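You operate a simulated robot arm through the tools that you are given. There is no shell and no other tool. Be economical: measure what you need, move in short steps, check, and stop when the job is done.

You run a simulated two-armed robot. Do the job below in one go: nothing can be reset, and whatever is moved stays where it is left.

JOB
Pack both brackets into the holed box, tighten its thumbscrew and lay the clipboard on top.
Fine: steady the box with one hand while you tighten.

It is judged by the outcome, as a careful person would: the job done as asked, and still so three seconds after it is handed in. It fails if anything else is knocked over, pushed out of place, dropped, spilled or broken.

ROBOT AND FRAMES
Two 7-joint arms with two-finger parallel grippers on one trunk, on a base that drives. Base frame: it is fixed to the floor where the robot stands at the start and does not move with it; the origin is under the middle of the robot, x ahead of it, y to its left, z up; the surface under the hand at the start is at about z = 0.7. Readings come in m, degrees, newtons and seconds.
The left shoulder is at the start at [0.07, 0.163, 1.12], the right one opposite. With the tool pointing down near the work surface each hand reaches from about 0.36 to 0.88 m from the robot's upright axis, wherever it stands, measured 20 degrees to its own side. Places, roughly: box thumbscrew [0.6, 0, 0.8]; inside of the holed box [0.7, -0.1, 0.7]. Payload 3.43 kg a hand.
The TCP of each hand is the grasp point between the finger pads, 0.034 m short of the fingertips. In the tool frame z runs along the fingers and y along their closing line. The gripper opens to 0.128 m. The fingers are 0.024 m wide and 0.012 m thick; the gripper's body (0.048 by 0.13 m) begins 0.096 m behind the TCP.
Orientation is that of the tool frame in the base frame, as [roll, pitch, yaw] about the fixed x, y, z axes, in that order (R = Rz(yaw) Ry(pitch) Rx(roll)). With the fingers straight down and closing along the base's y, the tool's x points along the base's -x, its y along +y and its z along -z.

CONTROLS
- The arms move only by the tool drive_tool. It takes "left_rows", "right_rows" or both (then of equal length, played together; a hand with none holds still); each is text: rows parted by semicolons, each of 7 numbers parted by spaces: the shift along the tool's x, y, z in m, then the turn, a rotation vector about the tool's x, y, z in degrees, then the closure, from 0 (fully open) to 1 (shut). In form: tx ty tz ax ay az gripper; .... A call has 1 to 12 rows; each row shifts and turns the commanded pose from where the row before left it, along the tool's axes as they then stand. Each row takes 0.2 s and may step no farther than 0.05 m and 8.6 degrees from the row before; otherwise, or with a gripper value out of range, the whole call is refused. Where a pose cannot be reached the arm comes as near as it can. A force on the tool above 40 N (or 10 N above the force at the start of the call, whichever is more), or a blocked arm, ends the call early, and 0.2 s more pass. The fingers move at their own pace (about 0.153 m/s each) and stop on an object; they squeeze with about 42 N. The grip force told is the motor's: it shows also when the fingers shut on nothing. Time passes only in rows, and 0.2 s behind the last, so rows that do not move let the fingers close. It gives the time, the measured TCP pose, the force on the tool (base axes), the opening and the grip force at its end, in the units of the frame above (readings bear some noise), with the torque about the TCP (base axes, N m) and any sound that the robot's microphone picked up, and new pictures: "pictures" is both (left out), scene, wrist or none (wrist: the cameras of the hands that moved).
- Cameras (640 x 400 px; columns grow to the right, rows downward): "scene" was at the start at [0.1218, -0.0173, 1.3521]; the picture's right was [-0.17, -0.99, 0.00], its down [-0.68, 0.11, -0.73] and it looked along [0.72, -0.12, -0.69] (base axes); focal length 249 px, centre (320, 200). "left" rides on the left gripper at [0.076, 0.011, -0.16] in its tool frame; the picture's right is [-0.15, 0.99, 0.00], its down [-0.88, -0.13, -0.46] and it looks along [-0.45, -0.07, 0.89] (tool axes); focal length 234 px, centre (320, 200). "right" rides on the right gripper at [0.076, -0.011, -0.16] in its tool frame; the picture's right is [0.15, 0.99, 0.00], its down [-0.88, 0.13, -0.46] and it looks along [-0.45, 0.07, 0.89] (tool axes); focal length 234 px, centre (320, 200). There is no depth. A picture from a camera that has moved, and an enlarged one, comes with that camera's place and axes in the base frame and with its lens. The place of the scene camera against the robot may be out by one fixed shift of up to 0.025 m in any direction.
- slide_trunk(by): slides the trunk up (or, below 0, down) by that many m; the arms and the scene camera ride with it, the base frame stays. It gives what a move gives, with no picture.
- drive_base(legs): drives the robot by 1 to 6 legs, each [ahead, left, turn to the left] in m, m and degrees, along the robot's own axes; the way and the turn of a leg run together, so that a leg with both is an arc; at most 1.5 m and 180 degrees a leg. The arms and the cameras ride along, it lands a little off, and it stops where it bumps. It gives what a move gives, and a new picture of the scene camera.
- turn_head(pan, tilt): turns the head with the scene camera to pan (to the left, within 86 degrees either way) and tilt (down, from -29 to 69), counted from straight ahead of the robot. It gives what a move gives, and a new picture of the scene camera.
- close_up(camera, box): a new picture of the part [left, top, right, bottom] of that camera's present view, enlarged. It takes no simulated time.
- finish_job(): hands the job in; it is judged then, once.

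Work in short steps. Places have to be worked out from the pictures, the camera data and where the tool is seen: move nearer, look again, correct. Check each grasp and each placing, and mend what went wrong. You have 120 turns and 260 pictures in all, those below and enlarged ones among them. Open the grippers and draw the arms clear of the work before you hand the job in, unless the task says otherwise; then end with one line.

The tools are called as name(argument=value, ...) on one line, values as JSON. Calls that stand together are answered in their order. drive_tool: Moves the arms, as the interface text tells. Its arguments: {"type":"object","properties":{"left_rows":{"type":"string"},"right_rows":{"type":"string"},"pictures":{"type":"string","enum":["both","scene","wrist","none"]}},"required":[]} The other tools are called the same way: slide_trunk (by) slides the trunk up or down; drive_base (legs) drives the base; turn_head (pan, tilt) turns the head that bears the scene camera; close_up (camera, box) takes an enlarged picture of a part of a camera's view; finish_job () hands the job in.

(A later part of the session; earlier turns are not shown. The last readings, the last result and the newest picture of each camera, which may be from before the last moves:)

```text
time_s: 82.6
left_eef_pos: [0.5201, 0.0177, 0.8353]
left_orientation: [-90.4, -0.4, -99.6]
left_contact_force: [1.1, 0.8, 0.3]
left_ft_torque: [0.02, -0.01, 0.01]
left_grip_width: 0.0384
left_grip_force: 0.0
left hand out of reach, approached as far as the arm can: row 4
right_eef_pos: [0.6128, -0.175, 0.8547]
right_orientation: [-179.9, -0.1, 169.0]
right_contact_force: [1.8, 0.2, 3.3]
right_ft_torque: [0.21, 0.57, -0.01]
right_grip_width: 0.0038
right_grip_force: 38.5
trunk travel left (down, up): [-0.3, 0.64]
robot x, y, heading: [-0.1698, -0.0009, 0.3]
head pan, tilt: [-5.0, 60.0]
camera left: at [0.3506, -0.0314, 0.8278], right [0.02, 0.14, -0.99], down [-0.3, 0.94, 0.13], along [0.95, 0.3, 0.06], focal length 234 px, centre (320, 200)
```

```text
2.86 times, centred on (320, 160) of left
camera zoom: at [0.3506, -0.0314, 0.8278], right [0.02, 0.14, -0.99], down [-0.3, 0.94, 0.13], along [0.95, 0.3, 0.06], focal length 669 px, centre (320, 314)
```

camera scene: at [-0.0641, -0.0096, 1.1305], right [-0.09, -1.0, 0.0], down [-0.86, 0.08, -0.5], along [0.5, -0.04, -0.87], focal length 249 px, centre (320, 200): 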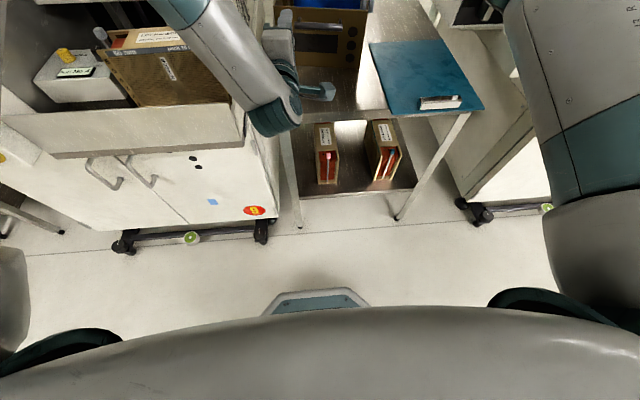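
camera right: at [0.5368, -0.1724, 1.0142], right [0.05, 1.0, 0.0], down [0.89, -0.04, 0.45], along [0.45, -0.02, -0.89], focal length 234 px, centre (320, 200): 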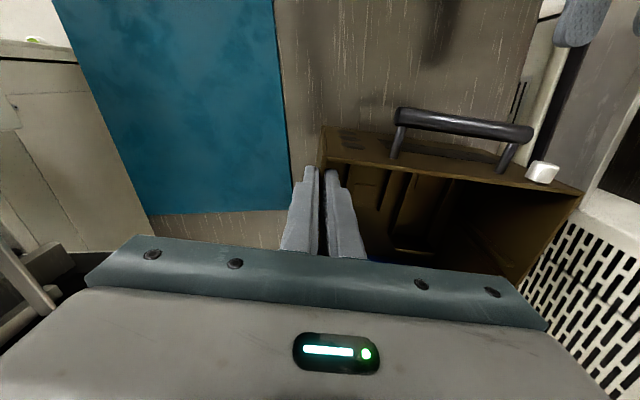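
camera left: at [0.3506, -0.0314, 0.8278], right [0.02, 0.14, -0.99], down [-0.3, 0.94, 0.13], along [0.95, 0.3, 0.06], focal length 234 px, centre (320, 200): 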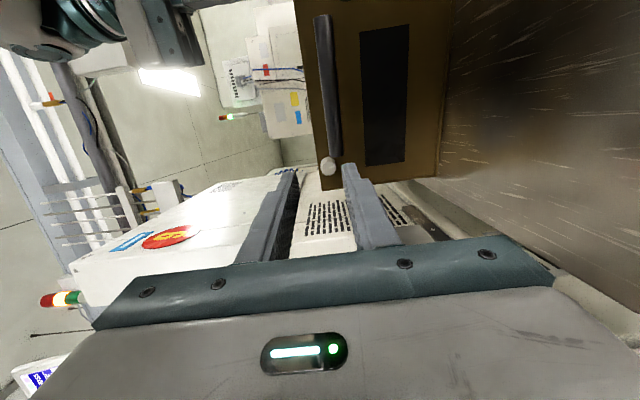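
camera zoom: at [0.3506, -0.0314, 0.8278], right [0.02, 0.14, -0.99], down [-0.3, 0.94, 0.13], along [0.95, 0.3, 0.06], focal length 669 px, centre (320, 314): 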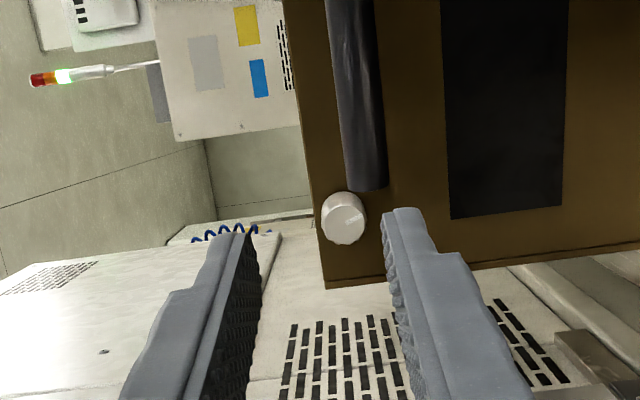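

The hand is close to the axis but at its reach edge, which should ease as it goes forward. I'll advance in small steps with a slight leftward bias and check before reaching the bar.

drive_tool(left_rows="-0.001 0.001 0.008 0 0 0 0.7;-0.001 0.001 0.008 0 0 0 0.7;-0.001 0.001 0.006 0 0 0 0.7;0 0 0 0 0 0 0.7", pictures="wrist")

close_up(camera="left", box=[240, 90, 400, 230])

```text
time_s: 83.6
left_eef_pos: [0.5408, 0.0075, 0.836]
left_orientation: [-90.3, -0.6, -99.7]
left_contact_force: [-0.2, 0.2, 0.5]
left_ft_torque: [0.03, -0.01, 0.02]
left_grip_width: 0.0382
left_grip_force: 0.1
left hand out of reach, approached as far as the arm can: row 2
right_eef_pos: [0.6126, -0.1745, 0.855]
right_orientation: [-179.9, -0.1, 168.9]
right_contact_force: [3.2, 1.9, 3.7]
right_ft_torque: [0.21, 0.32, 0.01]
right_grip_width: 0.0039
right_grip_force: 37.9
trunk travel left (down, up): [-0.3, 0.64]
robot x, y, heading: [-0.1724, -0.0024, 0.0]
head pan, tilt: [-5.0, 60.0]
camera left: at [0.3692, -0.0397, 0.8272], right [0.02, 0.14, -0.99], down [-0.3, 0.95, 0.13], along [0.95, 0.3, 0.06], focal length 234 px, centre (320, 200)
```

left: 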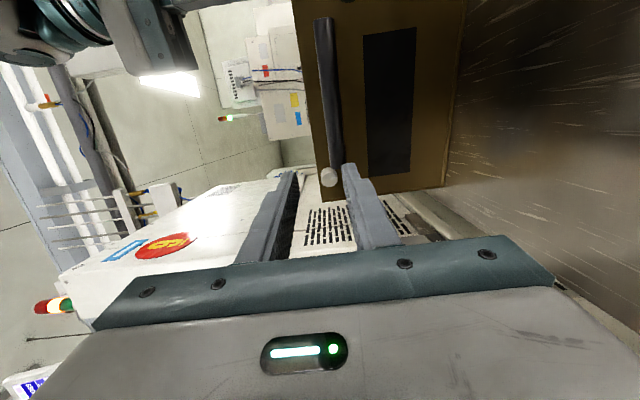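

```text
2.86 times, centred on (320, 160) of left
camera zoom: at [0.3692, -0.0397, 0.8272], right [0.02, 0.14, -0.99], down [-0.3, 0.95, 0.13], along [0.95, 0.3, 0.06], focal length 669 px, centre (320, 314)
```

zoom: 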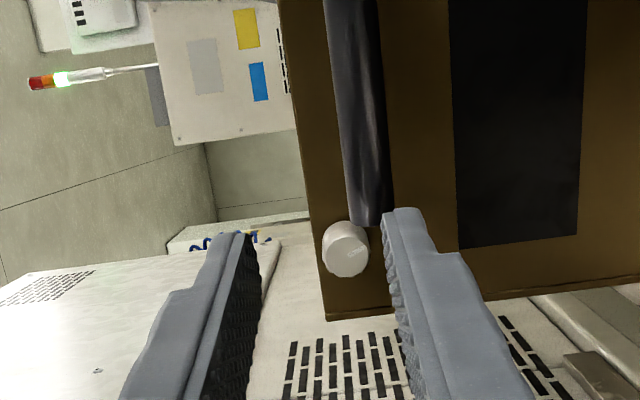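

The left arm keeps hitting a limit toward +y. Shifting the base ~0.1 m left fixes that and barely changes the right arm's reach. I'll back the left hand off, unclamp and raise the right, then drive left.

drive_tool(left_rows="0 0 -0.03 0 0 0 0.7;0 0 -0.03 0 0 0 0.7;0 -0.005 -0.02 0 0 0 0.7;0 0 0 0 0 0 0.7;0 0 0 0 0 0 0.7", right_rows="0 0 0 0 0 0 0.7;0 0 0 0 0 0 0.7;0 0 -0.03 0 0 0 0.7;0 0 -0.03 0 0 0 0.7;0 0 0 0 0 0 0.7", pictures="scene")

```text
time_s: 84.8
left_eef_pos: [0.4609, 0.0233, 0.8391]
left_orientation: [-90.3, -0.5, -100.1]
left_contact_force: [-0.2, -0.7, 0.6]
left_ft_torque: [0.01, -0.02, 0.0]
left_grip_width: 0.0383
left_grip_force: 0.0
right_eef_pos: [0.5903, -0.1741, 0.9083]
right_orientation: [-179.9, -0.2, 169.0]
right_contact_force: [-0.7, -0.3, -0.5]
right_ft_torque: [0.02, 0.0, -0.06]
right_grip_width: 0.0384
right_grip_force: 0.1
right hand out of reach, approached as far as the arm can: row 3, 4
trunk travel left (down, up): [-0.3, 0.64]
robot x, y, heading: [-0.1662, 0.0007, -0.2]
head pan, tilt: [-5.0, 60.0]
camera scene: at [-0.0638, -0.0098, 1.0304], right [-0.09, -1.0, 0.0], down [-0.86, 0.08, -0.5], along [0.5, -0.04, -0.87], focal length 249 px, centre (320, 200)
```

scene: 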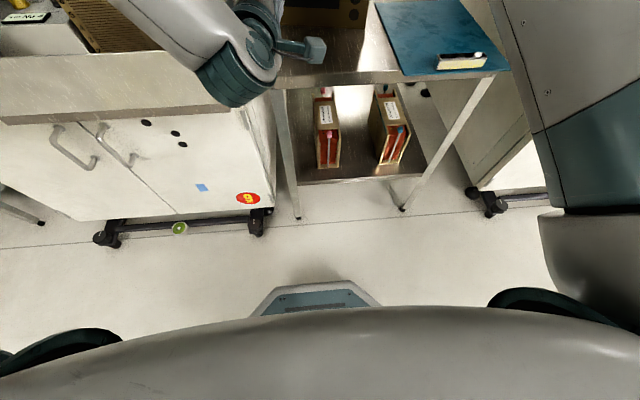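

I'll pre-shift both hands 0.1 m to the right so that after driving left they're back where they are now.

drive_tool(left_rows="0.035 0 0.005 0 0 0 0.7;0.035 0 0.005 0 0 0 0.7;0.03 0 0.005 0 0 0 0.7;0 0 0 0 0 0 0.7", right_rows="0 -0.035 0 0 0 0 0.7;0 -0.035 0 0 0 0 0.7;0 -0.03 0 0 0 0 0.7;0 0 0 0 0 0 0.7", pictures="none")

drive_base(legs=[[0, 0.1, 0]])

```text
time_s: 85.8
left_eef_pos: [0.4597, -0.0793, 0.8423]
left_orientation: [-90.2, -0.5, -100.0]
left_contact_force: [-0.3, 0.6, 0.8]
left_ft_torque: [0.02, 0.04, -0.02]
left_grip_width: 0.0384
left_grip_force: 0.0
right_eef_pos: [0.5879, -0.2711, 0.9178]
right_orientation: [-179.9, -0.1, 169.0]
right_contact_force: [0.3, -0.6, 0.3]
right_ft_torque: [0.04, 0.0, 0.01]
right_grip_width: 0.0385
right_grip_force: 0.1
right hand out of reach, approached as far as the arm can: row 1, 2, 3
trunk travel left (down, up): [-0.3, 0.64]
robot x, y, heading: [-0.1731, -0.0007, 0.1]
head pan, tilt: [-5.0, 60.0]
```

```text
time_s: 86.9
left_eef_pos: [0.4591, 0.0241, 0.8428]
left_orientation: [-90.2, -0.6, -99.9]
left_contact_force: [-0.2, -0.2, -0.5]
left_ft_torque: [0.01, -0.01, -0.05]
left_grip_width: 0.0382
left_grip_force: 0.1
right_eef_pos: [0.5882, -0.1676, 0.9179]
right_orientation: [-179.8, -0.2, 169.2]
right_contact_force: [-0.2, 0.7, 0.1]
right_ft_torque: [-0.05, 0.04, 0.01]
right_grip_width: 0.0382
right_grip_force: 0.0
trunk travel left (down, up): [-0.3, 0.64]
robot x, y, heading: [-0.1711, 0.1021, 0.2]
head pan, tilt: [-5.0, 60.0]
camera scene: at [-0.0643, 0.0916, 1.0305], right [-0.08, -1.0, 0.0], down [-0.86, 0.07, -0.5], along [0.5, -0.04, -0.87], focal length 249 px, centre (320, 200)
```

scene: 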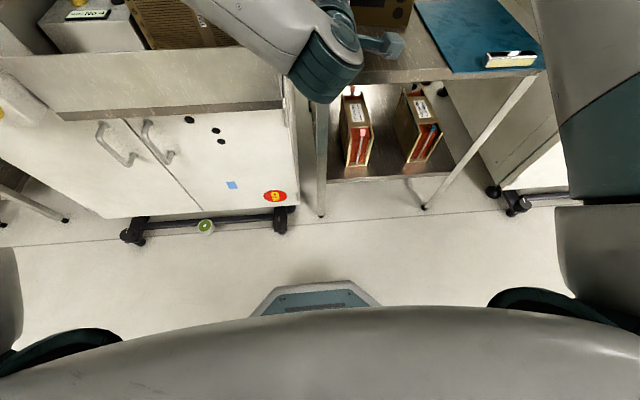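

Now I'll advance the left hand along the knob axis as a reach test and bring the right hand back over the wall.

drive_tool(left_rows="-0.0031 0.0028 0.0175 0 0 0 0.7;-0.0031 0.0028 0.0175 0 0 0 0.7;-0.0031 0.0028 0.0175 0 0 0 0.7;-0.0031 0.0028 0.0175 0 0 0 0.7;0 0 0 0 0 0 0.7", right_rows="0 0 0.01 0 0 0 0.7;-0.0127 -0.0011 0.01 0 0 0 0.7;-0.0127 -0.0011 0.01 0 0 0 0.7;0 0 0.015 0 0 0 0.7;0 0 0.015 0 0 0 0.7", pictures="wrist")

close_up(camera="right", box=[240, 100, 400, 240])

close_up(camera="left", box=[240, 90, 400, 230])

```text
time_s: 88.3
left_eef_pos: [0.5288, 0.0256, 0.8314]
left_orientation: [-90.1, -0.5, -100.0]
left_contact_force: [1.0, -0.5, 0.3]
left_ft_torque: [-0.03, 0.03, -0.02]
left_grip_width: 0.0385
left_grip_force: 0.0
right_eef_pos: [0.6002, -0.1711, 0.8735]
right_orientation: [179.7, 0.9, 169.0]
right_contact_force: [-2.3, -0.9, 15.2]
right_ft_torque: [0.3, 0.09, 0.24]
right_grip_width: 0.0381
right_grip_force: 0.1
right hand out of reach, approached as far as the arm can: row 1, 2, 3
trunk travel left (down, up): [-0.3, 0.64]
robot x, y, heading: [-0.1721, 0.1022, 0.5]
head pan, tilt: [-5.0, 60.0]
stopped in row 5 (right hand): the force on the tool passed its limit at 43 N (the readings are from after the stop); the commanded pose is now the measured one
camera right: at [0.522, -0.1692, 1.0326], right [0.04, 1.0, 0.0], down [0.88, -0.04, 0.47], along [0.47, -0.02, -0.88], focal length 234 px, centre (320, 200)
camera left: at [0.3582, -0.0217, 0.8215], right [0.02, 0.14, -0.99], down [-0.3, 0.95, 0.12], along [0.95, 0.29, 0.06], focal length 234 px, centre (320, 200)
```

right: 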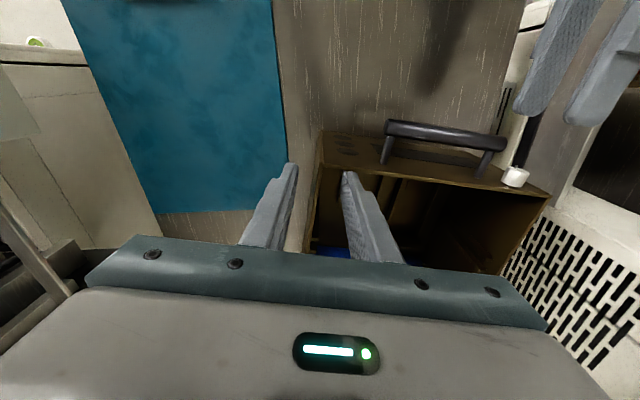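
left: 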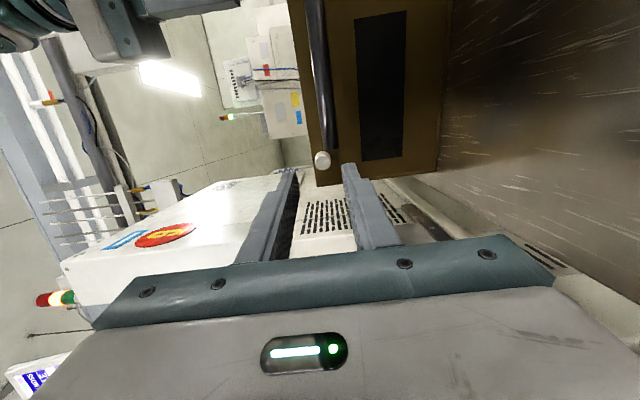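

```text
2.86 times, centred on (320, 170) of right
camera zoom: at [0.522, -0.1692, 1.0326], right [0.04, 1.0, 0.0], down [0.88, -0.04, 0.47], along [0.47, -0.02, -0.88], focal length 669 px, centre (320, 286)
```

zoom: 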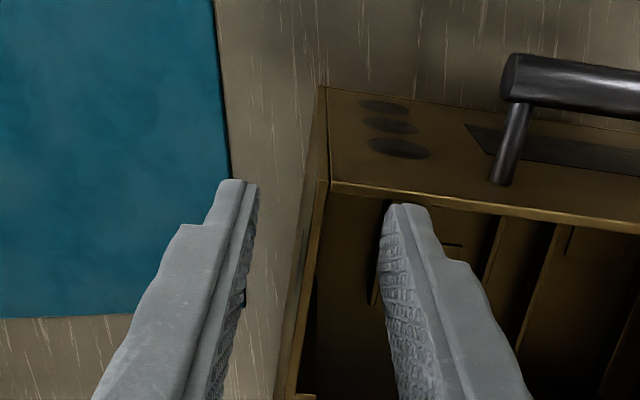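

```text
2.86 times, centred on (320, 160) of left
camera zoom: at [0.3582, -0.0217, 0.8215], right [0.02, 0.14, -0.99], down [-0.3, 0.95, 0.12], along [0.95, 0.29, 0.06], focal length 669 px, centre (320, 314)
```

zoom: 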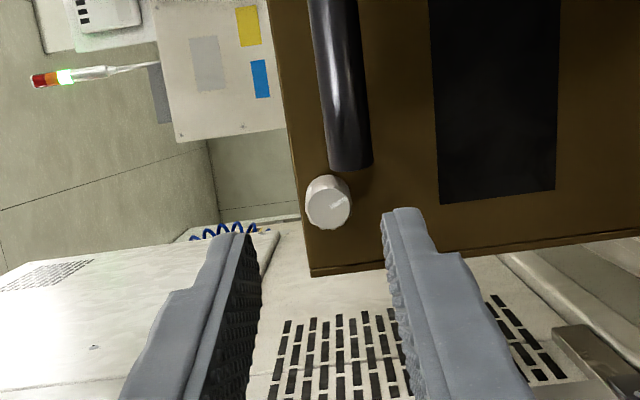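

The left hand now tracks the knob axis with no limit. The right arm is short of reach and a finger rests on the front rim. I'll lift it off, raise the trunk back by 0.1 m, and retry the clamp.

drive_tool(left_rows="0 0 0 0 0 0 0.7;0 0 -0.02 0 0 0 0.7;0 0 0 0 0 0 0.7", right_rows="0 0 -0.008 0 0 0 0.7;0 0 -0.012 0 0 0 0.7;0 0 0 0 0 0 0.7", pictures="none")

slide_trunk(by=0.1)

```text
time_s: 89.1
left_eef_pos: [0.5111, 0.028, 0.828]
left_orientation: [-90.2, -0.5, -99.8]
left_contact_force: [0.7, 0.9, 0.6]
left_ft_torque: [0.0, 0.01, -0.01]
left_grip_width: 0.0386
left_grip_force: 0.1
right_eef_pos: [0.6013, -0.1721, 0.8896]
right_orientation: [179.8, 0.5, 169.0]
right_contact_force: [-0.1, 0.4, -0.3]
right_ft_torque: [0.0, 0.02, -0.04]
right_grip_width: 0.0385
right_grip_force: 0.1
trunk travel left (down, up): [-0.3, 0.64]
robot x, y, heading: [-0.1706, 0.0997, 0.3]
head pan, tilt: [-5.0, 60.0]
```

```text
time_s: 90.4
left_eef_pos: [0.5109, 0.0288, 0.9277]
left_orientation: [-90.3, -0.6, -100.0]
left_contact_force: [0.1, 0.5, 0.4]
left_ft_torque: [0.01, -0.03, -0.02]
left_grip_width: 0.0384
left_grip_force: 0.1
right_eef_pos: [0.601, -0.1711, 0.9899]
right_orientation: [179.8, 0.5, 169.0]
right_contact_force: [0.8, -0.3, -0.6]
right_ft_torque: [0.0, 0.0, -0.01]
right_grip_width: 0.0383
right_grip_force: 0.1
trunk travel left (down, up): [-0.4, 0.54]
robot x, y, heading: [-0.1721, 0.1002, 0.3]
head pan, tilt: [-5.0, 60.0]
```

Trunk raised and the box hasn't shifted. I'll move the right hand forward over the wall (target x≈0.622), then lower it, and bring the left hand back down to the knob axis.

drive_tool(left_rows="0 0.03 0 0 0 0 0.7;0 0.03 0 0 0 0 0.7;0 0.03 0 0 0 0 0.7;0 0.0055 0 0 0 0 0.7;0 0 0 0 0 0 0.7;0 0 0 0 0 0 0.7", right_rows="-0.011 0 0 0 0 0 0.7;-0.011 0 0 0 0 0 0.7;0 0 0.04 0 0 0 0.7;0 0 0.04 0 0 0 0.7;0 0 0.01 0 0 0 0.7;0 0 0 0 0 0 0.7", pictures="wrist")

close_up(camera="right", box=[240, 100, 400, 240])

```text
time_s: 91.8
left_eef_pos: [0.5115, 0.0287, 0.8332]
left_orientation: [-90.2, -0.5, -100.0]
left_contact_force: [1.0, 0.1, 0.5]
left_ft_torque: [-0.01, -0.01, 0.02]
left_grip_width: 0.0385
left_grip_force: 0.1
right_eef_pos: [0.6069, -0.17, 0.8962]
right_orientation: [179.8, 0.6, 169.0]
right_contact_force: [-0.2, 0.1, 0.2]
right_ft_torque: [-0.01, -0.03, 0.0]
right_grip_width: 0.0385
right_grip_force: 0.0
right hand out of reach, approached as far as the arm can: row 1, 2
trunk travel left (down, up): [-0.4, 0.54]
robot x, y, heading: [-0.1723, 0.0977, 0.2]
head pan, tilt: [-5.0, 60.0]
camera right: at [0.5286, -0.1686, 1.0555], right [0.05, 1.0, 0.0], down [0.88, -0.04, 0.46], along [0.46, -0.02, -0.89], focal length 234 px, centre (320, 200)
camera left: at [0.3403, -0.019, 0.8244], right [0.02, 0.14, -0.99], down [-0.3, 0.95, 0.12], along [0.95, 0.29, 0.06], focal length 234 px, centre (320, 200)
```

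right: 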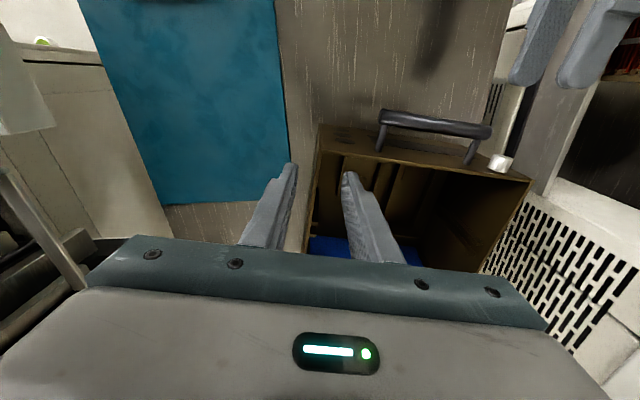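
left: 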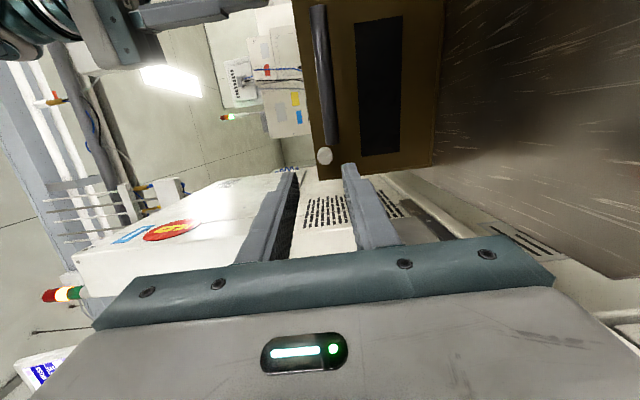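

```text
2.86 times, centred on (320, 170) of right
camera zoom: at [0.5286, -0.1686, 1.0555], right [0.05, 1.0, 0.0], down [0.88, -0.04, 0.46], along [0.46, -0.02, -0.89], focal length 669 px, centre (320, 286)
```

zoom: 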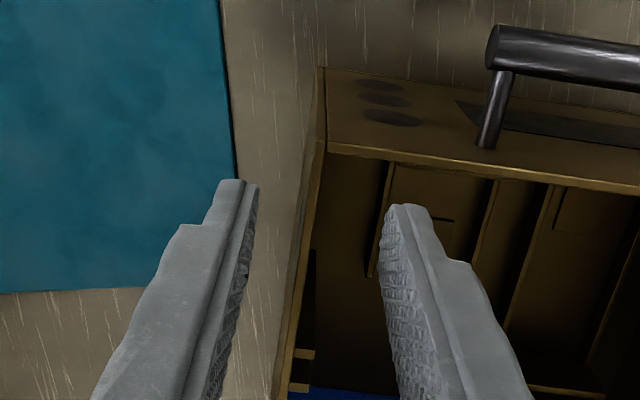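

I'll push a bit further forward at this lower height, then descend over the wall.

drive_tool(right_rows="-0.012 -0.002 0 0 0 0 0.7;0 0 0.02 0 0 0 0.7;0 0 0.02 0 0 0 0.7;0 0 0 0 0 0 0.7", pictures="wrist")

close_up(camera="right", box=[240, 100, 400, 240])

```text
time_s: 92.8
left_eef_pos: [0.5098, 0.0283, 0.8346]
left_orientation: [-90.2, -0.5, -99.8]
left_contact_force: [-0.9, -0.1, 0.2]
left_ft_torque: [0.0, 0.0, 0.0]
left_grip_width: 0.0384
left_grip_force: 0.1
right_eef_pos: [0.6191, -0.1742, 0.8558]
right_orientation: [179.8, 0.5, 169.0]
right_contact_force: [0.2, 0.6, 0.3]
right_ft_torque: [0.01, -0.02, 0.0]
right_grip_width: 0.0382
right_grip_force: 0.1
trunk travel left (down, up): [-0.4, 0.54]
robot x, y, heading: [-0.1698, 0.103, 0.1]
head pan, tilt: [-5.0, 60.0]
camera right: at [0.5412, -0.1725, 1.0155], right [0.04, 1.0, 0.0], down [0.88, -0.04, 0.46], along [0.46, -0.02, -0.89], focal length 234 px, centre (320, 200)
```

right: 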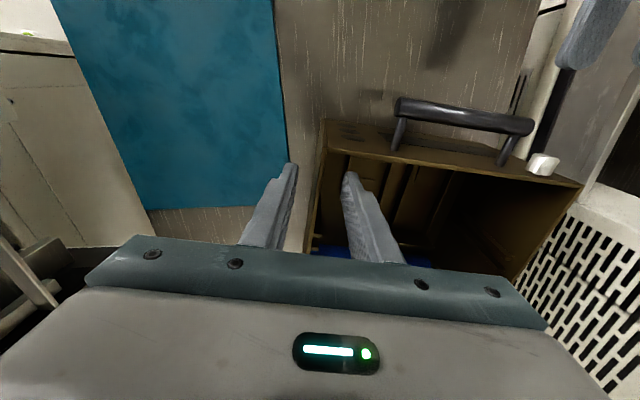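

```text
2.86 times, centred on (320, 170) of right
camera zoom: at [0.5412, -0.1725, 1.0155], right [0.04, 1.0, 0.0], down [0.88, -0.04, 0.46], along [0.46, -0.02, -0.89], focal length 669 px, centre (320, 286)
```

zoom: 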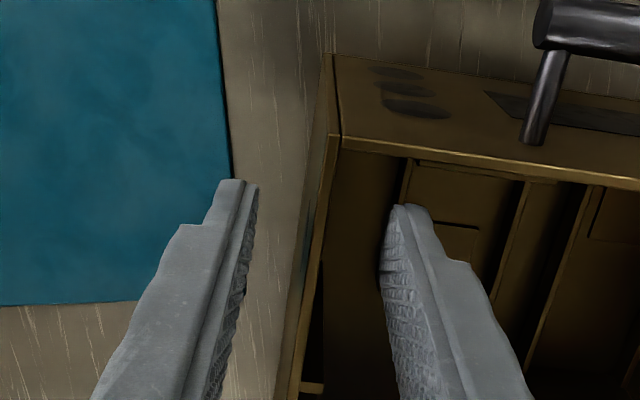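

Centred well. Clamping now.

drive_tool(right_rows="0 0 0 0 0 0 0.8;0 0 0 0 0 0 0.9;0 0 0 0 0 0 1;0 0 0 0 0 0 1", left_rows="0.001 0.002 0 0 0 0 0.7;0 0 0.01 0 0 0 0.7;0 0 0.01 0 0 0 0.7;0 0 0 0 0 0 0.7", pictures="wrist")

close_up(camera="left", box=[240, 90, 400, 230])

close_up(camera="right", box=[440, 0, 640, 220])

```text
time_s: 93.8
left_eef_pos: [0.5304, 0.0228, 0.8311]
left_orientation: [-90.2, -0.5, -99.9]
left_contact_force: [-0.3, -0.1, 1.1]
left_ft_torque: [0.0, -0.04, 0.01]
left_grip_width: 0.0384
left_grip_force: 0.0
right_eef_pos: [0.6185, -0.1753, 0.856]
right_orientation: [179.8, 0.4, 169.1]
right_contact_force: [0.1, -2.0, 2.1]
right_ft_torque: [-0.18, 0.46, -0.06]
right_grip_width: 0.0038
right_grip_force: 38.3
trunk travel left (down, up): [-0.4, 0.54]
robot x, y, heading: [-0.1709, 0.0992, 0.2]
head pan, tilt: [-5.0, 60.0]
camera right: at [0.5413, -0.173, 1.0155], right [0.05, 1.0, 0.0], down [0.88, -0.04, 0.46], along [0.46, -0.02, -0.89], focal length 234 px, centre (320, 200)
camera left: at [0.3607, -0.0237, 0.8223], right [0.02, 0.14, -0.99], down [-0.3, 0.95, 0.12], along [0.95, 0.29, 0.06], focal length 234 px, centre (320, 200)
```

right: 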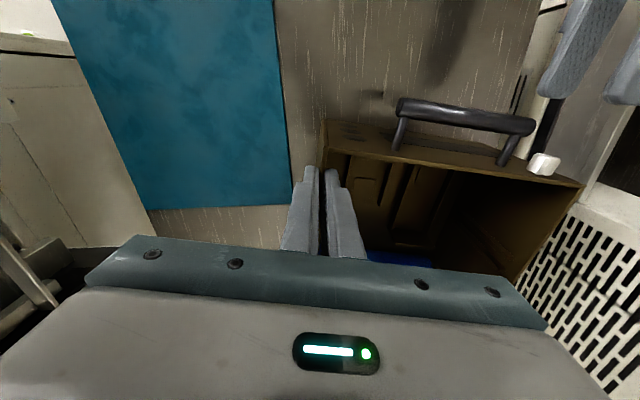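
left: 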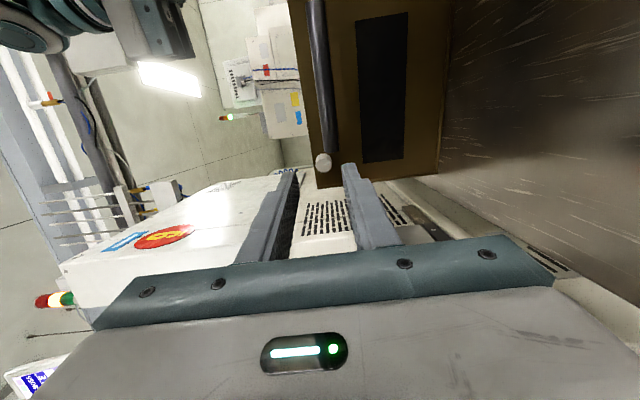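

```text
2.86 times, centred on (320, 160) of left
camera zoom: at [0.3607, -0.0237, 0.8223], right [0.02, 0.14, -0.99], down [-0.3, 0.95, 0.12], along [0.95, 0.29, 0.06], focal length 669 px, centre (320, 314)
```

zoom: 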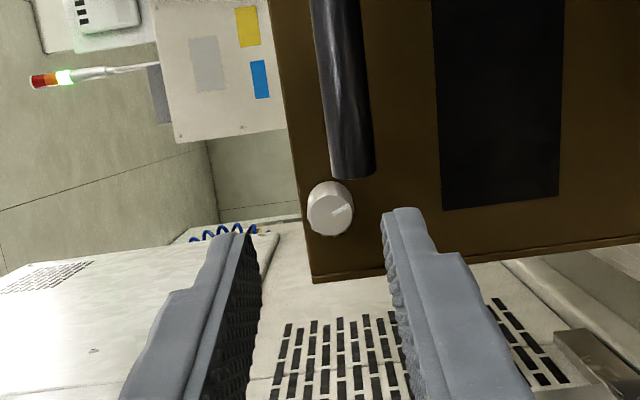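

```text
1.82 times, centred on (540, 110) of right
camera zoom: at [0.5413, -0.173, 1.0155], right [0.05, 1.0, 0.0], down [0.88, -0.04, 0.46], along [0.46, -0.02, -0.89], focal length 426 px, centre (-80, 364)
```

zoom: 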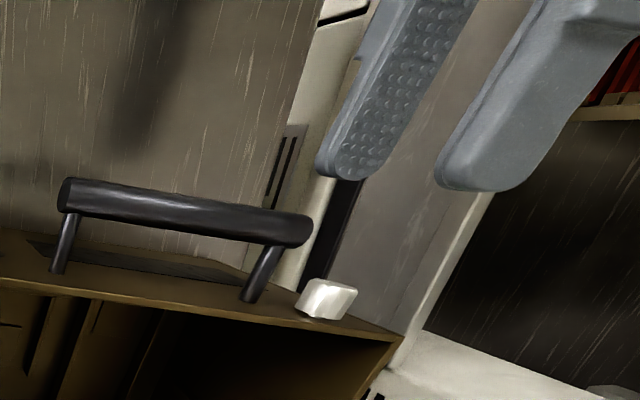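

Aligned within ~1 mm and the box is held. Advancing along the axis over the knob.

drive_tool(left_rows="-0.001 0 0.01 0 0 0 0.7;0 0 0.01 0 0 0 0.7;0 0 0.01 0 0 0 0.7;0 0 0.01 0 0 0 0.7;0 0 0 0 0 0 0.7", pictures="wrist")

close_up(camera="left", box=[240, 110, 400, 250])

close_up(camera="right", box=[440, 40, 640, 220])

```text
time_s: 95.0
left_eef_pos: [0.5698, 0.019, 0.8327]
left_orientation: [-90.2, -0.5, -99.9]
left_contact_force: [-0.1, 0.5, 0.0]
left_ft_torque: [-0.02, -0.01, -0.01]
left_grip_width: 0.0382
left_grip_force: 0.1
right_eef_pos: [0.6184, -0.1749, 0.8556]
right_orientation: [179.7, 0.5, 169.0]
right_contact_force: [-1.0, -2.9, 2.0]
right_ft_torque: [-0.2, 0.44, -0.07]
right_grip_width: 0.0038
right_grip_force: 38.0
trunk travel left (down, up): [-0.4, 0.54]
robot x, y, heading: [-0.1708, 0.0985, 0.3]
head pan, tilt: [-5.0, 60.0]
camera left: at [0.3994, -0.0294, 0.8224], right [0.02, 0.14, -0.99], down [-0.3, 0.95, 0.12], along [0.95, 0.29, 0.06], focal length 234 px, centre (320, 200)
```

left: 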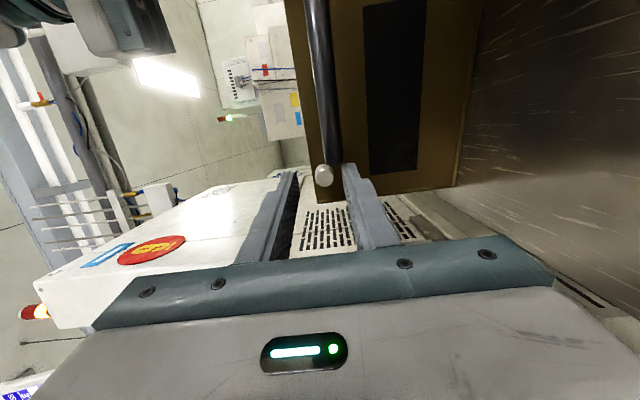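

```text
2.86 times, centred on (320, 180) of left
camera zoom: at [0.3994, -0.0294, 0.8224], right [0.02, 0.14, -0.99], down [-0.3, 0.95, 0.12], along [0.95, 0.29, 0.06], focal length 669 px, centre (320, 257)
```

zoom: 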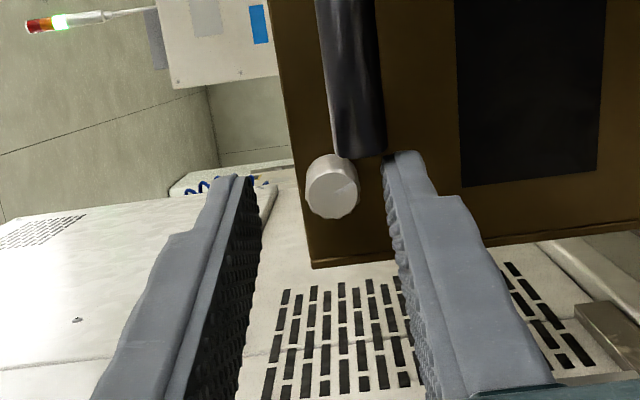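

```text
2.22 times, centred on (540, 130) of right
camera zoom: at [0.5413, -0.1731, 1.0155], right [0.05, 1.0, 0.0], down [0.88, -0.04, 0.46], along [0.46, -0.02, -0.89], focal length 520 px, centre (-169, 356)
```

zoom: 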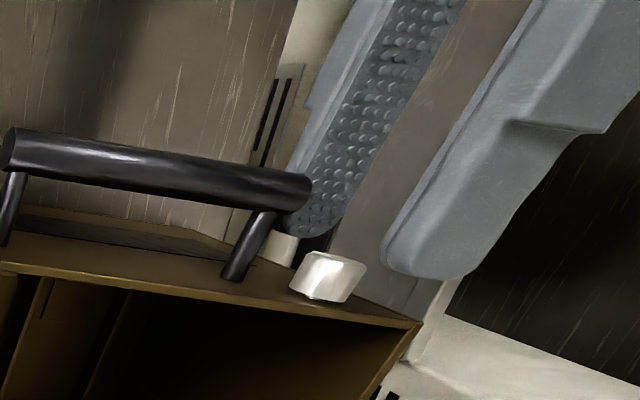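

Fingers are beside the knob with no contact. I'll go down 2 mm and forward 9 mm, then close on the knob.

drive_tool(left_rows="0 0.002 0.005 0 0 0 0.7;0 0 0.004 0 0 0 0.7;0 0 0 0 0 0 0.8;0 0 0 0 0 0 0.9;0 0 0 0 0 0 1;0 0 0 0 0 0 1", pictures="wrist")

close_up(camera="right", box=[440, 40, 640, 220])

```text
time_s: 96.4
left_eef_pos: [0.5775, 0.0164, 0.8286]
left_orientation: [-90.2, -0.6, -99.9]
left_contact_force: [1.7, 0.5, -0.2]
left_ft_torque: [0.05, 0.29, -0.1]
left_grip_width: 0.0164
left_grip_force: 42.1
right_eef_pos: [0.619, -0.1747, 0.8561]
right_orientation: [179.8, 0.4, 168.9]
right_contact_force: [-4.8, -3.9, 6.8]
right_ft_torque: [-0.18, 0.13, -0.14]
right_grip_width: 0.004
right_grip_force: 38.1
trunk travel left (down, up): [-0.4, 0.54]
robot x, y, heading: [-0.1722, 0.1049, 0.2]
head pan, tilt: [-5.0, 60.0]
camera left: at [0.4071, -0.0305, 0.8194], right [0.02, 0.14, -0.99], down [-0.3, 0.95, 0.13], along [0.95, 0.29, 0.06], focal length 234 px, centre (320, 200)
```

left: 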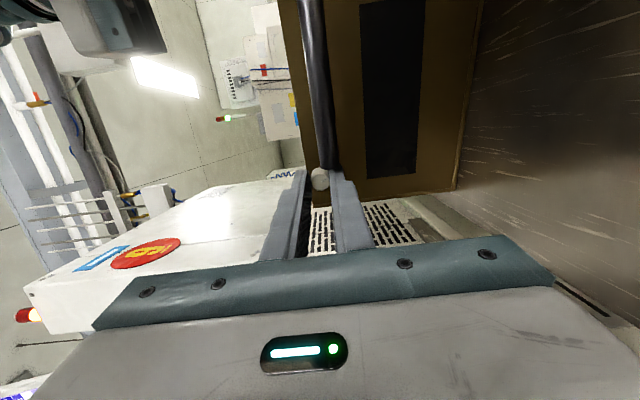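

```text
2.22 times, centred on (540, 130) of right
camera zoom: at [0.5416, -0.1728, 1.0155], right [0.05, 1.0, 0.0], down [0.88, -0.04, 0.46], along [0.46, -0.02, -0.89], focal length 520 px, centre (-169, 356)
```

zoom: 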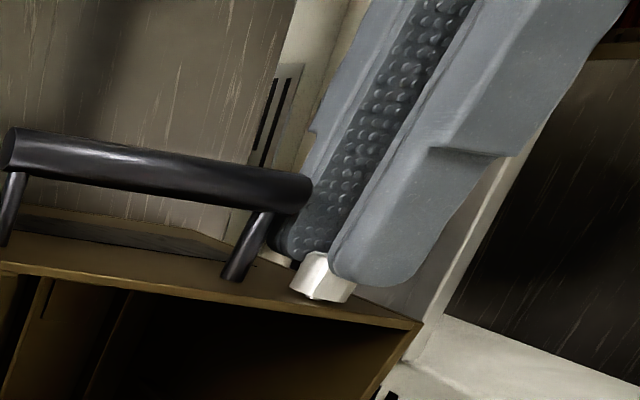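

The knob is gripped (16 mm). I'll turn it clockwise as seen from the front (+z roll), a first 32°, watching torque.

drive_tool(left_rows="0 0 0 0 0 8 1;0 0 0 0 0 8 1;0 0 0 0 0 8 1;0 0 0 0 0 8 1;0 0 0 0 0 0 1", pictures="wrist")

close_up(camera="left", box=[240, 110, 400, 250])

```text
time_s: 97.6
left_eef_pos: [0.5798, 0.0162, 0.8289]
left_orientation: [-90.3, 31.5, -99.9]
left_contact_force: [4.7, 5.4, -1.8]
left_ft_torque: [-0.07, -0.07, 0.83]
left_grip_width: 0.0166
left_grip_force: 42.3
right_eef_pos: [0.6198, -0.1741, 0.8553]
right_orientation: [179.9, 0.5, 169.0]
right_contact_force: [-4.9, -7.9, 9.4]
right_ft_torque: [0.26, 0.0, -0.39]
right_grip_width: 0.004
right_grip_force: 38.2
trunk travel left (down, up): [-0.4, 0.54]
robot x, y, heading: [-0.1714, 0.0995, 0.1]
head pan, tilt: [-5.0, 60.0]
camera left: at [0.411, -0.0138, 0.781], right [0.11, 0.63, -0.77], down [-0.33, 0.75, 0.57], along [0.94, 0.19, 0.29], focal length 234 px, centre (320, 200)
```

left: 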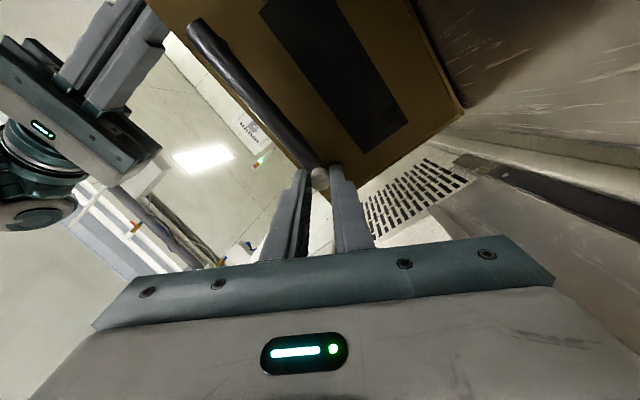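

```text
2.86 times, centred on (320, 180) of left
camera zoom: at [0.411, -0.0138, 0.781], right [0.11, 0.63, -0.77], down [-0.33, 0.75, 0.57], along [0.94, 0.19, 0.29], focal length 669 px, centre (320, 257)
```

zoom: 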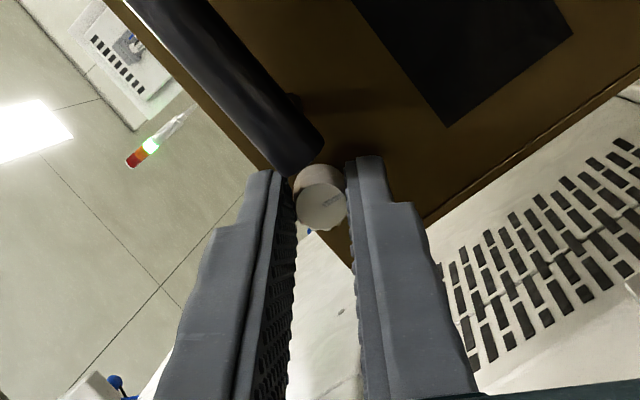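

The knob turned with the hand and shows little resistance. I'll continue another 24° (staying clear of the bar end).

drive_tool(left_rows="0 0 0 0 0 8 1;0 0 0 0 0 8 1;0 0 0 0 0 8 1;0 0 0 0 0 0 1", pictures="wrist")

close_up(camera="left", box=[240, 110, 400, 250])

```text
time_s: 98.6
left_eef_pos: [0.5786, 0.0165, 0.8286]
left_orientation: [-90.4, 55.6, -100.2]
left_contact_force: [5.6, 11.5, -2.3]
left_ft_torque: [-0.14, 0.13, 0.55]
left_grip_width: 0.0166
left_grip_force: 42.0
right_eef_pos: [0.6191, -0.1747, 0.8562]
right_orientation: [179.9, 0.6, 168.9]
right_contact_force: [-6.0, -15.4, 12.5]
right_ft_torque: [0.21, 0.18, 0.02]
right_grip_width: 0.0037
right_grip_force: 38.5
trunk travel left (down, up): [-0.4, 0.54]
robot x, y, heading: [-0.17, 0.0982, 0.1]
head pan, tilt: [-5.0, 60.0]
camera left: at [0.4146, 0.0112, 0.7609], right [0.15, 0.89, -0.44], down [-0.38, 0.46, 0.8], along [0.91, 0.05, 0.41], focal length 234 px, centre (320, 200)
```

left: 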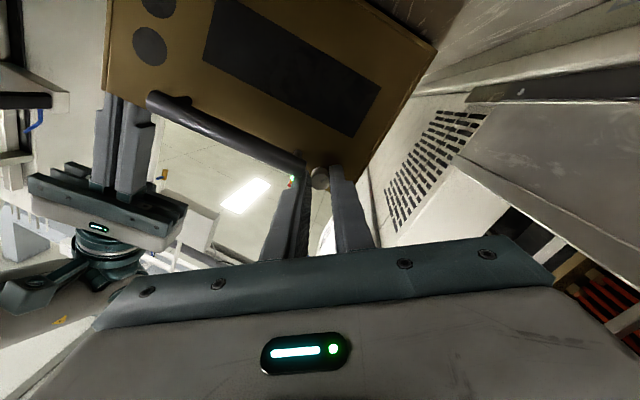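

```text
2.86 times, centred on (320, 180) of left
camera zoom: at [0.4146, 0.0112, 0.7609], right [0.15, 0.89, -0.44], down [-0.38, 0.46, 0.8], along [0.91, 0.05, 0.41], focal length 669 px, centre (320, 257)
```

zoom: 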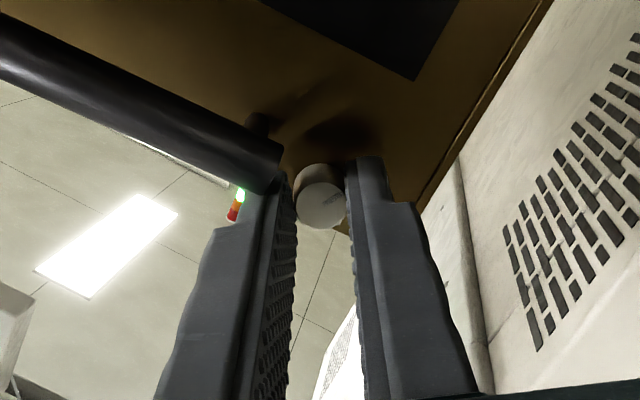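

The finger is now close to the bar end after a 56° turn, with no firm resistance yet. I'll open slightly, roll back 56° and regrip.

drive_tool(left_rows="0 0 0 0 0 0 0.8;0 0 0 0 0 -8 0.8;0 0 0 0 0 -8 0.8;0 0 0 0 0 -8 0.8;0 0 0 0 0 -8 0.8;0 0 0 0 0 -8 0.8;0 0 0 0 0 -8 0.8;0 0 0 0 0 -8 0.8;0 0 0 0 0 0 0.8", pictures="wrist")

close_up(camera="left", box=[240, 110, 400, 250])

```text
time_s: 100.6
left_eef_pos: [0.5789, 0.0162, 0.8286]
left_orientation: [-90.3, -0.6, -99.9]
left_contact_force: [-0.3, 0.8, 0.9]
left_ft_torque: [0.0, 0.01, -0.01]
left_grip_width: 0.0255
left_grip_force: 0.0
right_eef_pos: [0.6189, -0.1738, 0.8575]
right_orientation: [179.9, 0.5, 169.1]
right_contact_force: [4.2, 2.6, 1.4]
right_ft_torque: [-0.3, -0.95, -0.04]
right_grip_width: 0.004
right_grip_force: 38.0
trunk travel left (down, up): [-0.4, 0.54]
robot x, y, heading: [-0.1696, 0.0999, 0.2]
head pan, tilt: [-5.0, 60.0]
camera left: at [0.408, -0.0307, 0.8197], right [0.02, 0.13, -0.99], down [-0.3, 0.95, 0.12], along [0.95, 0.29, 0.06], focal length 234 px, centre (320, 200)
```

left: 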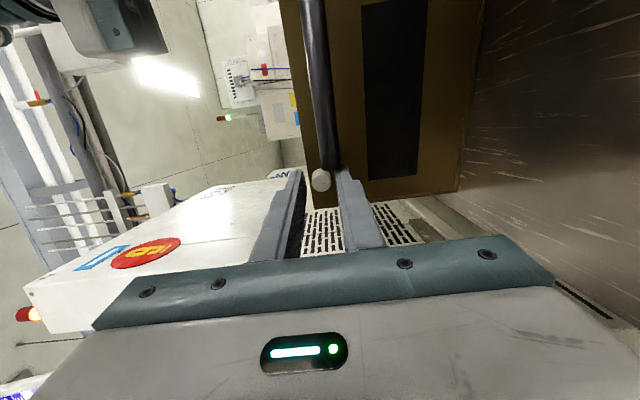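

```text
2.86 times, centred on (320, 180) of left
camera zoom: at [0.408, -0.0307, 0.8197], right [0.02, 0.13, -0.99], down [-0.3, 0.95, 0.12], along [0.95, 0.29, 0.06], focal length 669 px, centre (320, 257)
```

zoom: 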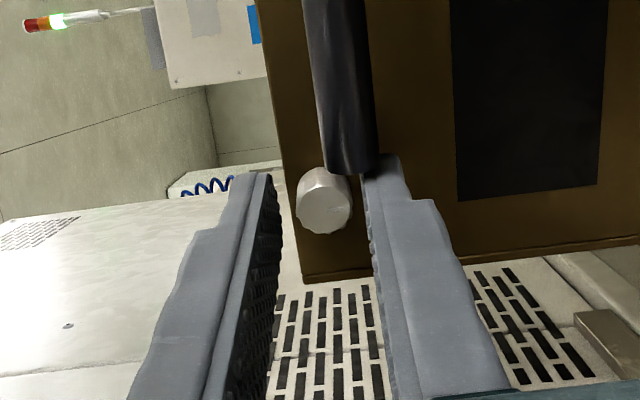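

Let me read the index mark on the knob.

close_up(camera="left", box=[300, 160, 345, 195])

```text
11.43 times, centred on (322, 178) of left
camera zoom: at [0.408, -0.0307, 0.8197], right [0.02, 0.13, -0.99], down [-0.3, 0.95, 0.12], along [0.95, 0.29, 0.06], focal length 2676 px, centre (291, 457)
```

zoom: 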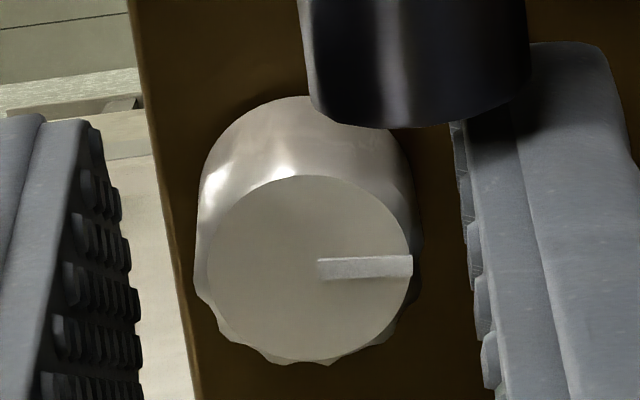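

The mark has moved only ~20° net, so the knob may have slipped or been dragged back. I'll regrip, turn again and check the mark before and after release.

drive_tool(left_rows="0 0 0 0 0 0 0.9;0 0 0 0 0 0 1;0 0 0 0 0 0 1;0 0 0 0 0 8 1;0 0 0 0 0 8 1;0 0 0 0 0 8 1;0 0 0 0 0 8 1;0 0 0 0 0 8 1;0 0 0 0 0 8 1;0 0 0 0 0 4 1;0 0 0 0 0 0 1", pictures="none")

close_up(camera="left", box=[300, 150, 345, 190])

drive_tool(left_rows="0 0 0 0 0 0 0.8;0 0 0 0 0 0 0.8", pictures="none")

close_up(camera="left", box=[300, 150, 345, 190])

```text
time_s: 103.0
left_eef_pos: [0.5791, 0.0169, 0.8275]
left_orientation: [-90.5, 51.5, -100.0]
left_contact_force: [5.8, 2.9, -2.9]
left_ft_torque: [-0.08, -0.19, 0.62]
left_grip_width: 0.0165
left_grip_force: 42.0
right_eef_pos: [0.6185, -0.1751, 0.8565]
right_orientation: [179.8, 0.6, 168.9]
right_contact_force: [-10.1, -4.5, 8.7]
right_ft_torque: [0.57, 0.82, 0.18]
right_grip_width: 0.0041
right_grip_force: 38.5
trunk travel left (down, up): [-0.4, 0.54]
robot x, y, heading: [-0.1743, 0.0957, 0.5]
head pan, tilt: [-5.0, 60.0]
```

```text
10.00 times, centred on (322, 170) of left
camera zoom: at [0.4143, 0.006, 0.7629], right [0.15, 0.85, -0.5], down [-0.37, 0.52, 0.77], along [0.92, 0.07, 0.39], focal length 2342 px, centre (295, 500)
```

zoom: 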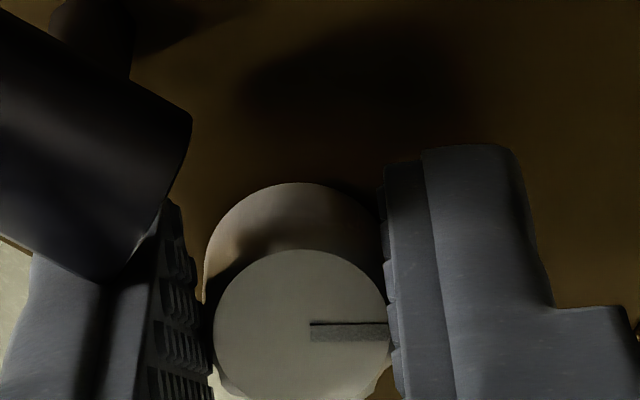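

```text
time_s: 103.6
left_eef_pos: [0.5786, 0.0167, 0.8294]
left_orientation: [-90.1, 51.5, -100.0]
left_contact_force: [0.3, 0.5, -0.4]
left_ft_torque: [0.01, -0.01, 0.02]
left_grip_width: 0.0256
left_grip_force: 0.1
right_eef_pos: [0.6195, -0.1742, 0.8557]
right_orientation: [179.8, 0.7, 169.0]
right_contact_force: [-0.4, -0.3, 0.2]
right_ft_torque: [-0.46, -1.11, 0.11]
right_grip_width: 0.0039
right_grip_force: 38.0
trunk travel left (down, up): [-0.4, 0.54]
robot x, y, heading: [-0.1708, 0.1004, 0.1]
head pan, tilt: [-5.0, 60.0]
```

```text
10.00 times, centred on (322, 170) of left
camera zoom: at [0.4142, 0.0054, 0.764], right [0.15, 0.85, -0.5], down [-0.37, 0.52, 0.77], along [0.92, 0.07, 0.39], focal length 2342 px, centre (295, 500)
```

zoom: 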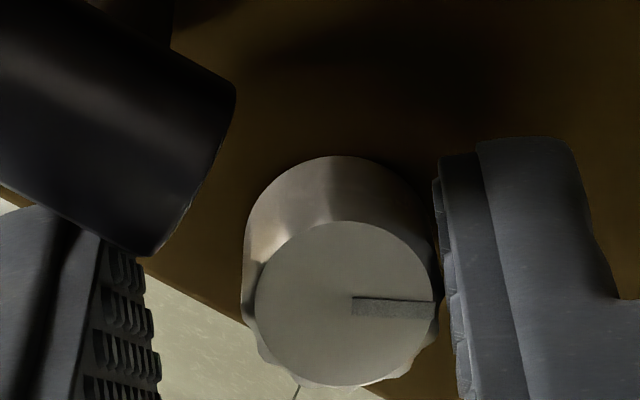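

The knob turned the full 52° with the hand and stayed when released. The hand axis is ~4 mm right of the knob, which is why rolling back dragged it. I'll re-centre 4 mm left with a wider opening, roll back 62° and check.

drive_tool(left_rows="-0.0015 0.0035 0 0 0 0 0.75;0 0 0 0 0 0 0.75;0 0 0 0 0 -7.75 0.75;0 0 0 0 0 -7.75 0.75;0 0 0 0 0 -7.75 0.75;0 0 0 0 0 -7.75 0.75;0 0 0 0 0 -7.75 0.75;0 0 0 0 0 -7.75 0.75;0 0 0 0 0 -7.75 0.75;0 0 0 0 0 -7.75 0.75;0 0 0 0 0 0 0.75", pictures="none")

close_up(camera="left", box=[290, 140, 360, 200])

```text
time_s: 106.0
left_eef_pos: [0.5797, 0.0192, 0.8276]
left_orientation: [-90.2, -10.6, -99.8]
left_contact_force: [0.2, -0.4, 0.4]
left_ft_torque: [-0.01, 0.04, 0.02]
left_grip_width: 0.032
left_grip_force: 0.1
right_eef_pos: [0.62, -0.1734, 0.8554]
right_orientation: [179.7, 0.5, 169.1]
right_contact_force: [4.8, 2.1, 1.2]
right_ft_torque: [-0.18, -0.26, 0.13]
right_grip_width: 0.0038
right_grip_force: 38.3
trunk travel left (down, up): [-0.4, 0.54]
robot x, y, heading: [-0.1711, 0.1022, 0.4]
head pan, tilt: [-5.0, 60.0]
```

```text
6.67 times, centred on (325, 170) of left
camera zoom: at [0.4083, -0.0278, 0.8322], right [-0.01, -0.04, -1.0], down [-0.3, 0.95, -0.03], along [0.95, 0.3, -0.02], focal length 1561 px, centre (287, 400)
```

zoom: 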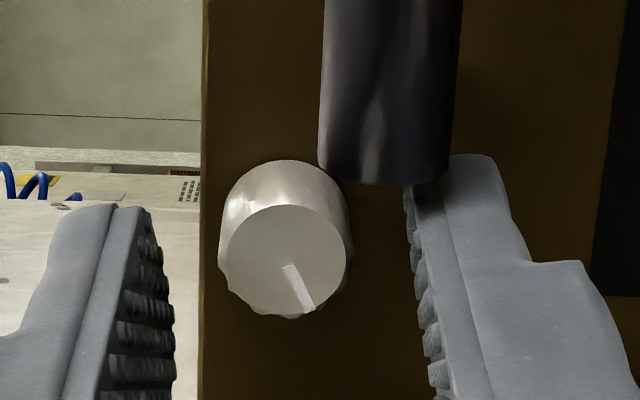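

The mark stayed put this time and the knob is centred. Regrip and turn another 68°.

drive_tool(left_rows="0 0 0 0 0 0 0.9;0 0 0 0 0 0 1;0 0 0 0 0 0 1;0 0 0 0 0 8.5 1;0 0 0 0 0 8.5 1;0 0 0 0 0 8.5 1;0 0 0 0 0 8.5 1;0 0 0 0 0 8.5 1;0 0 0 0 0 8.5 1;0 0 0 0 0 8.5 1;0 0 0 0 0 8.5 1", pictures="none")

close_up(camera="left", box=[290, 140, 360, 200])

```text
time_s: 108.4
left_eef_pos: [0.5804, 0.0195, 0.8292]
left_orientation: [-90.2, 57.5, -99.9]
left_contact_force: [6.8, -1.7, 6.9]
left_ft_torque: [-0.18, -0.9, 0.46]
left_grip_width: 0.0168
left_grip_force: 41.6
right_eef_pos: [0.6197, -0.1745, 0.8561]
right_orientation: [179.8, 0.6, 169.1]
right_contact_force: [-1.0, 1.6, 0.6]
right_ft_torque: [-0.13, 0.2, 0.09]
right_grip_width: 0.0039
right_grip_force: 38.1
trunk travel left (down, up): [-0.4, 0.54]
robot x, y, heading: [-0.1705, 0.0995, -0.0]
head pan, tilt: [-5.0, 60.0]
```

```text
6.67 times, centred on (325, 170) of left
camera zoom: at [0.416, 0.0164, 0.7591], right [0.16, 0.9, -0.41], down [-0.39, 0.43, 0.81], along [0.91, 0.03, 0.42], focal length 1561 px, centre (287, 400)
```

zoom: 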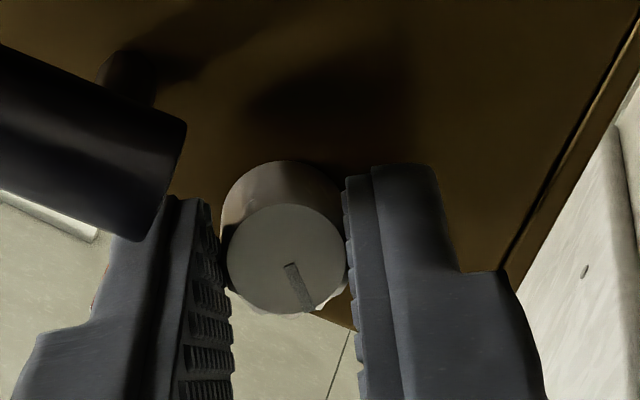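

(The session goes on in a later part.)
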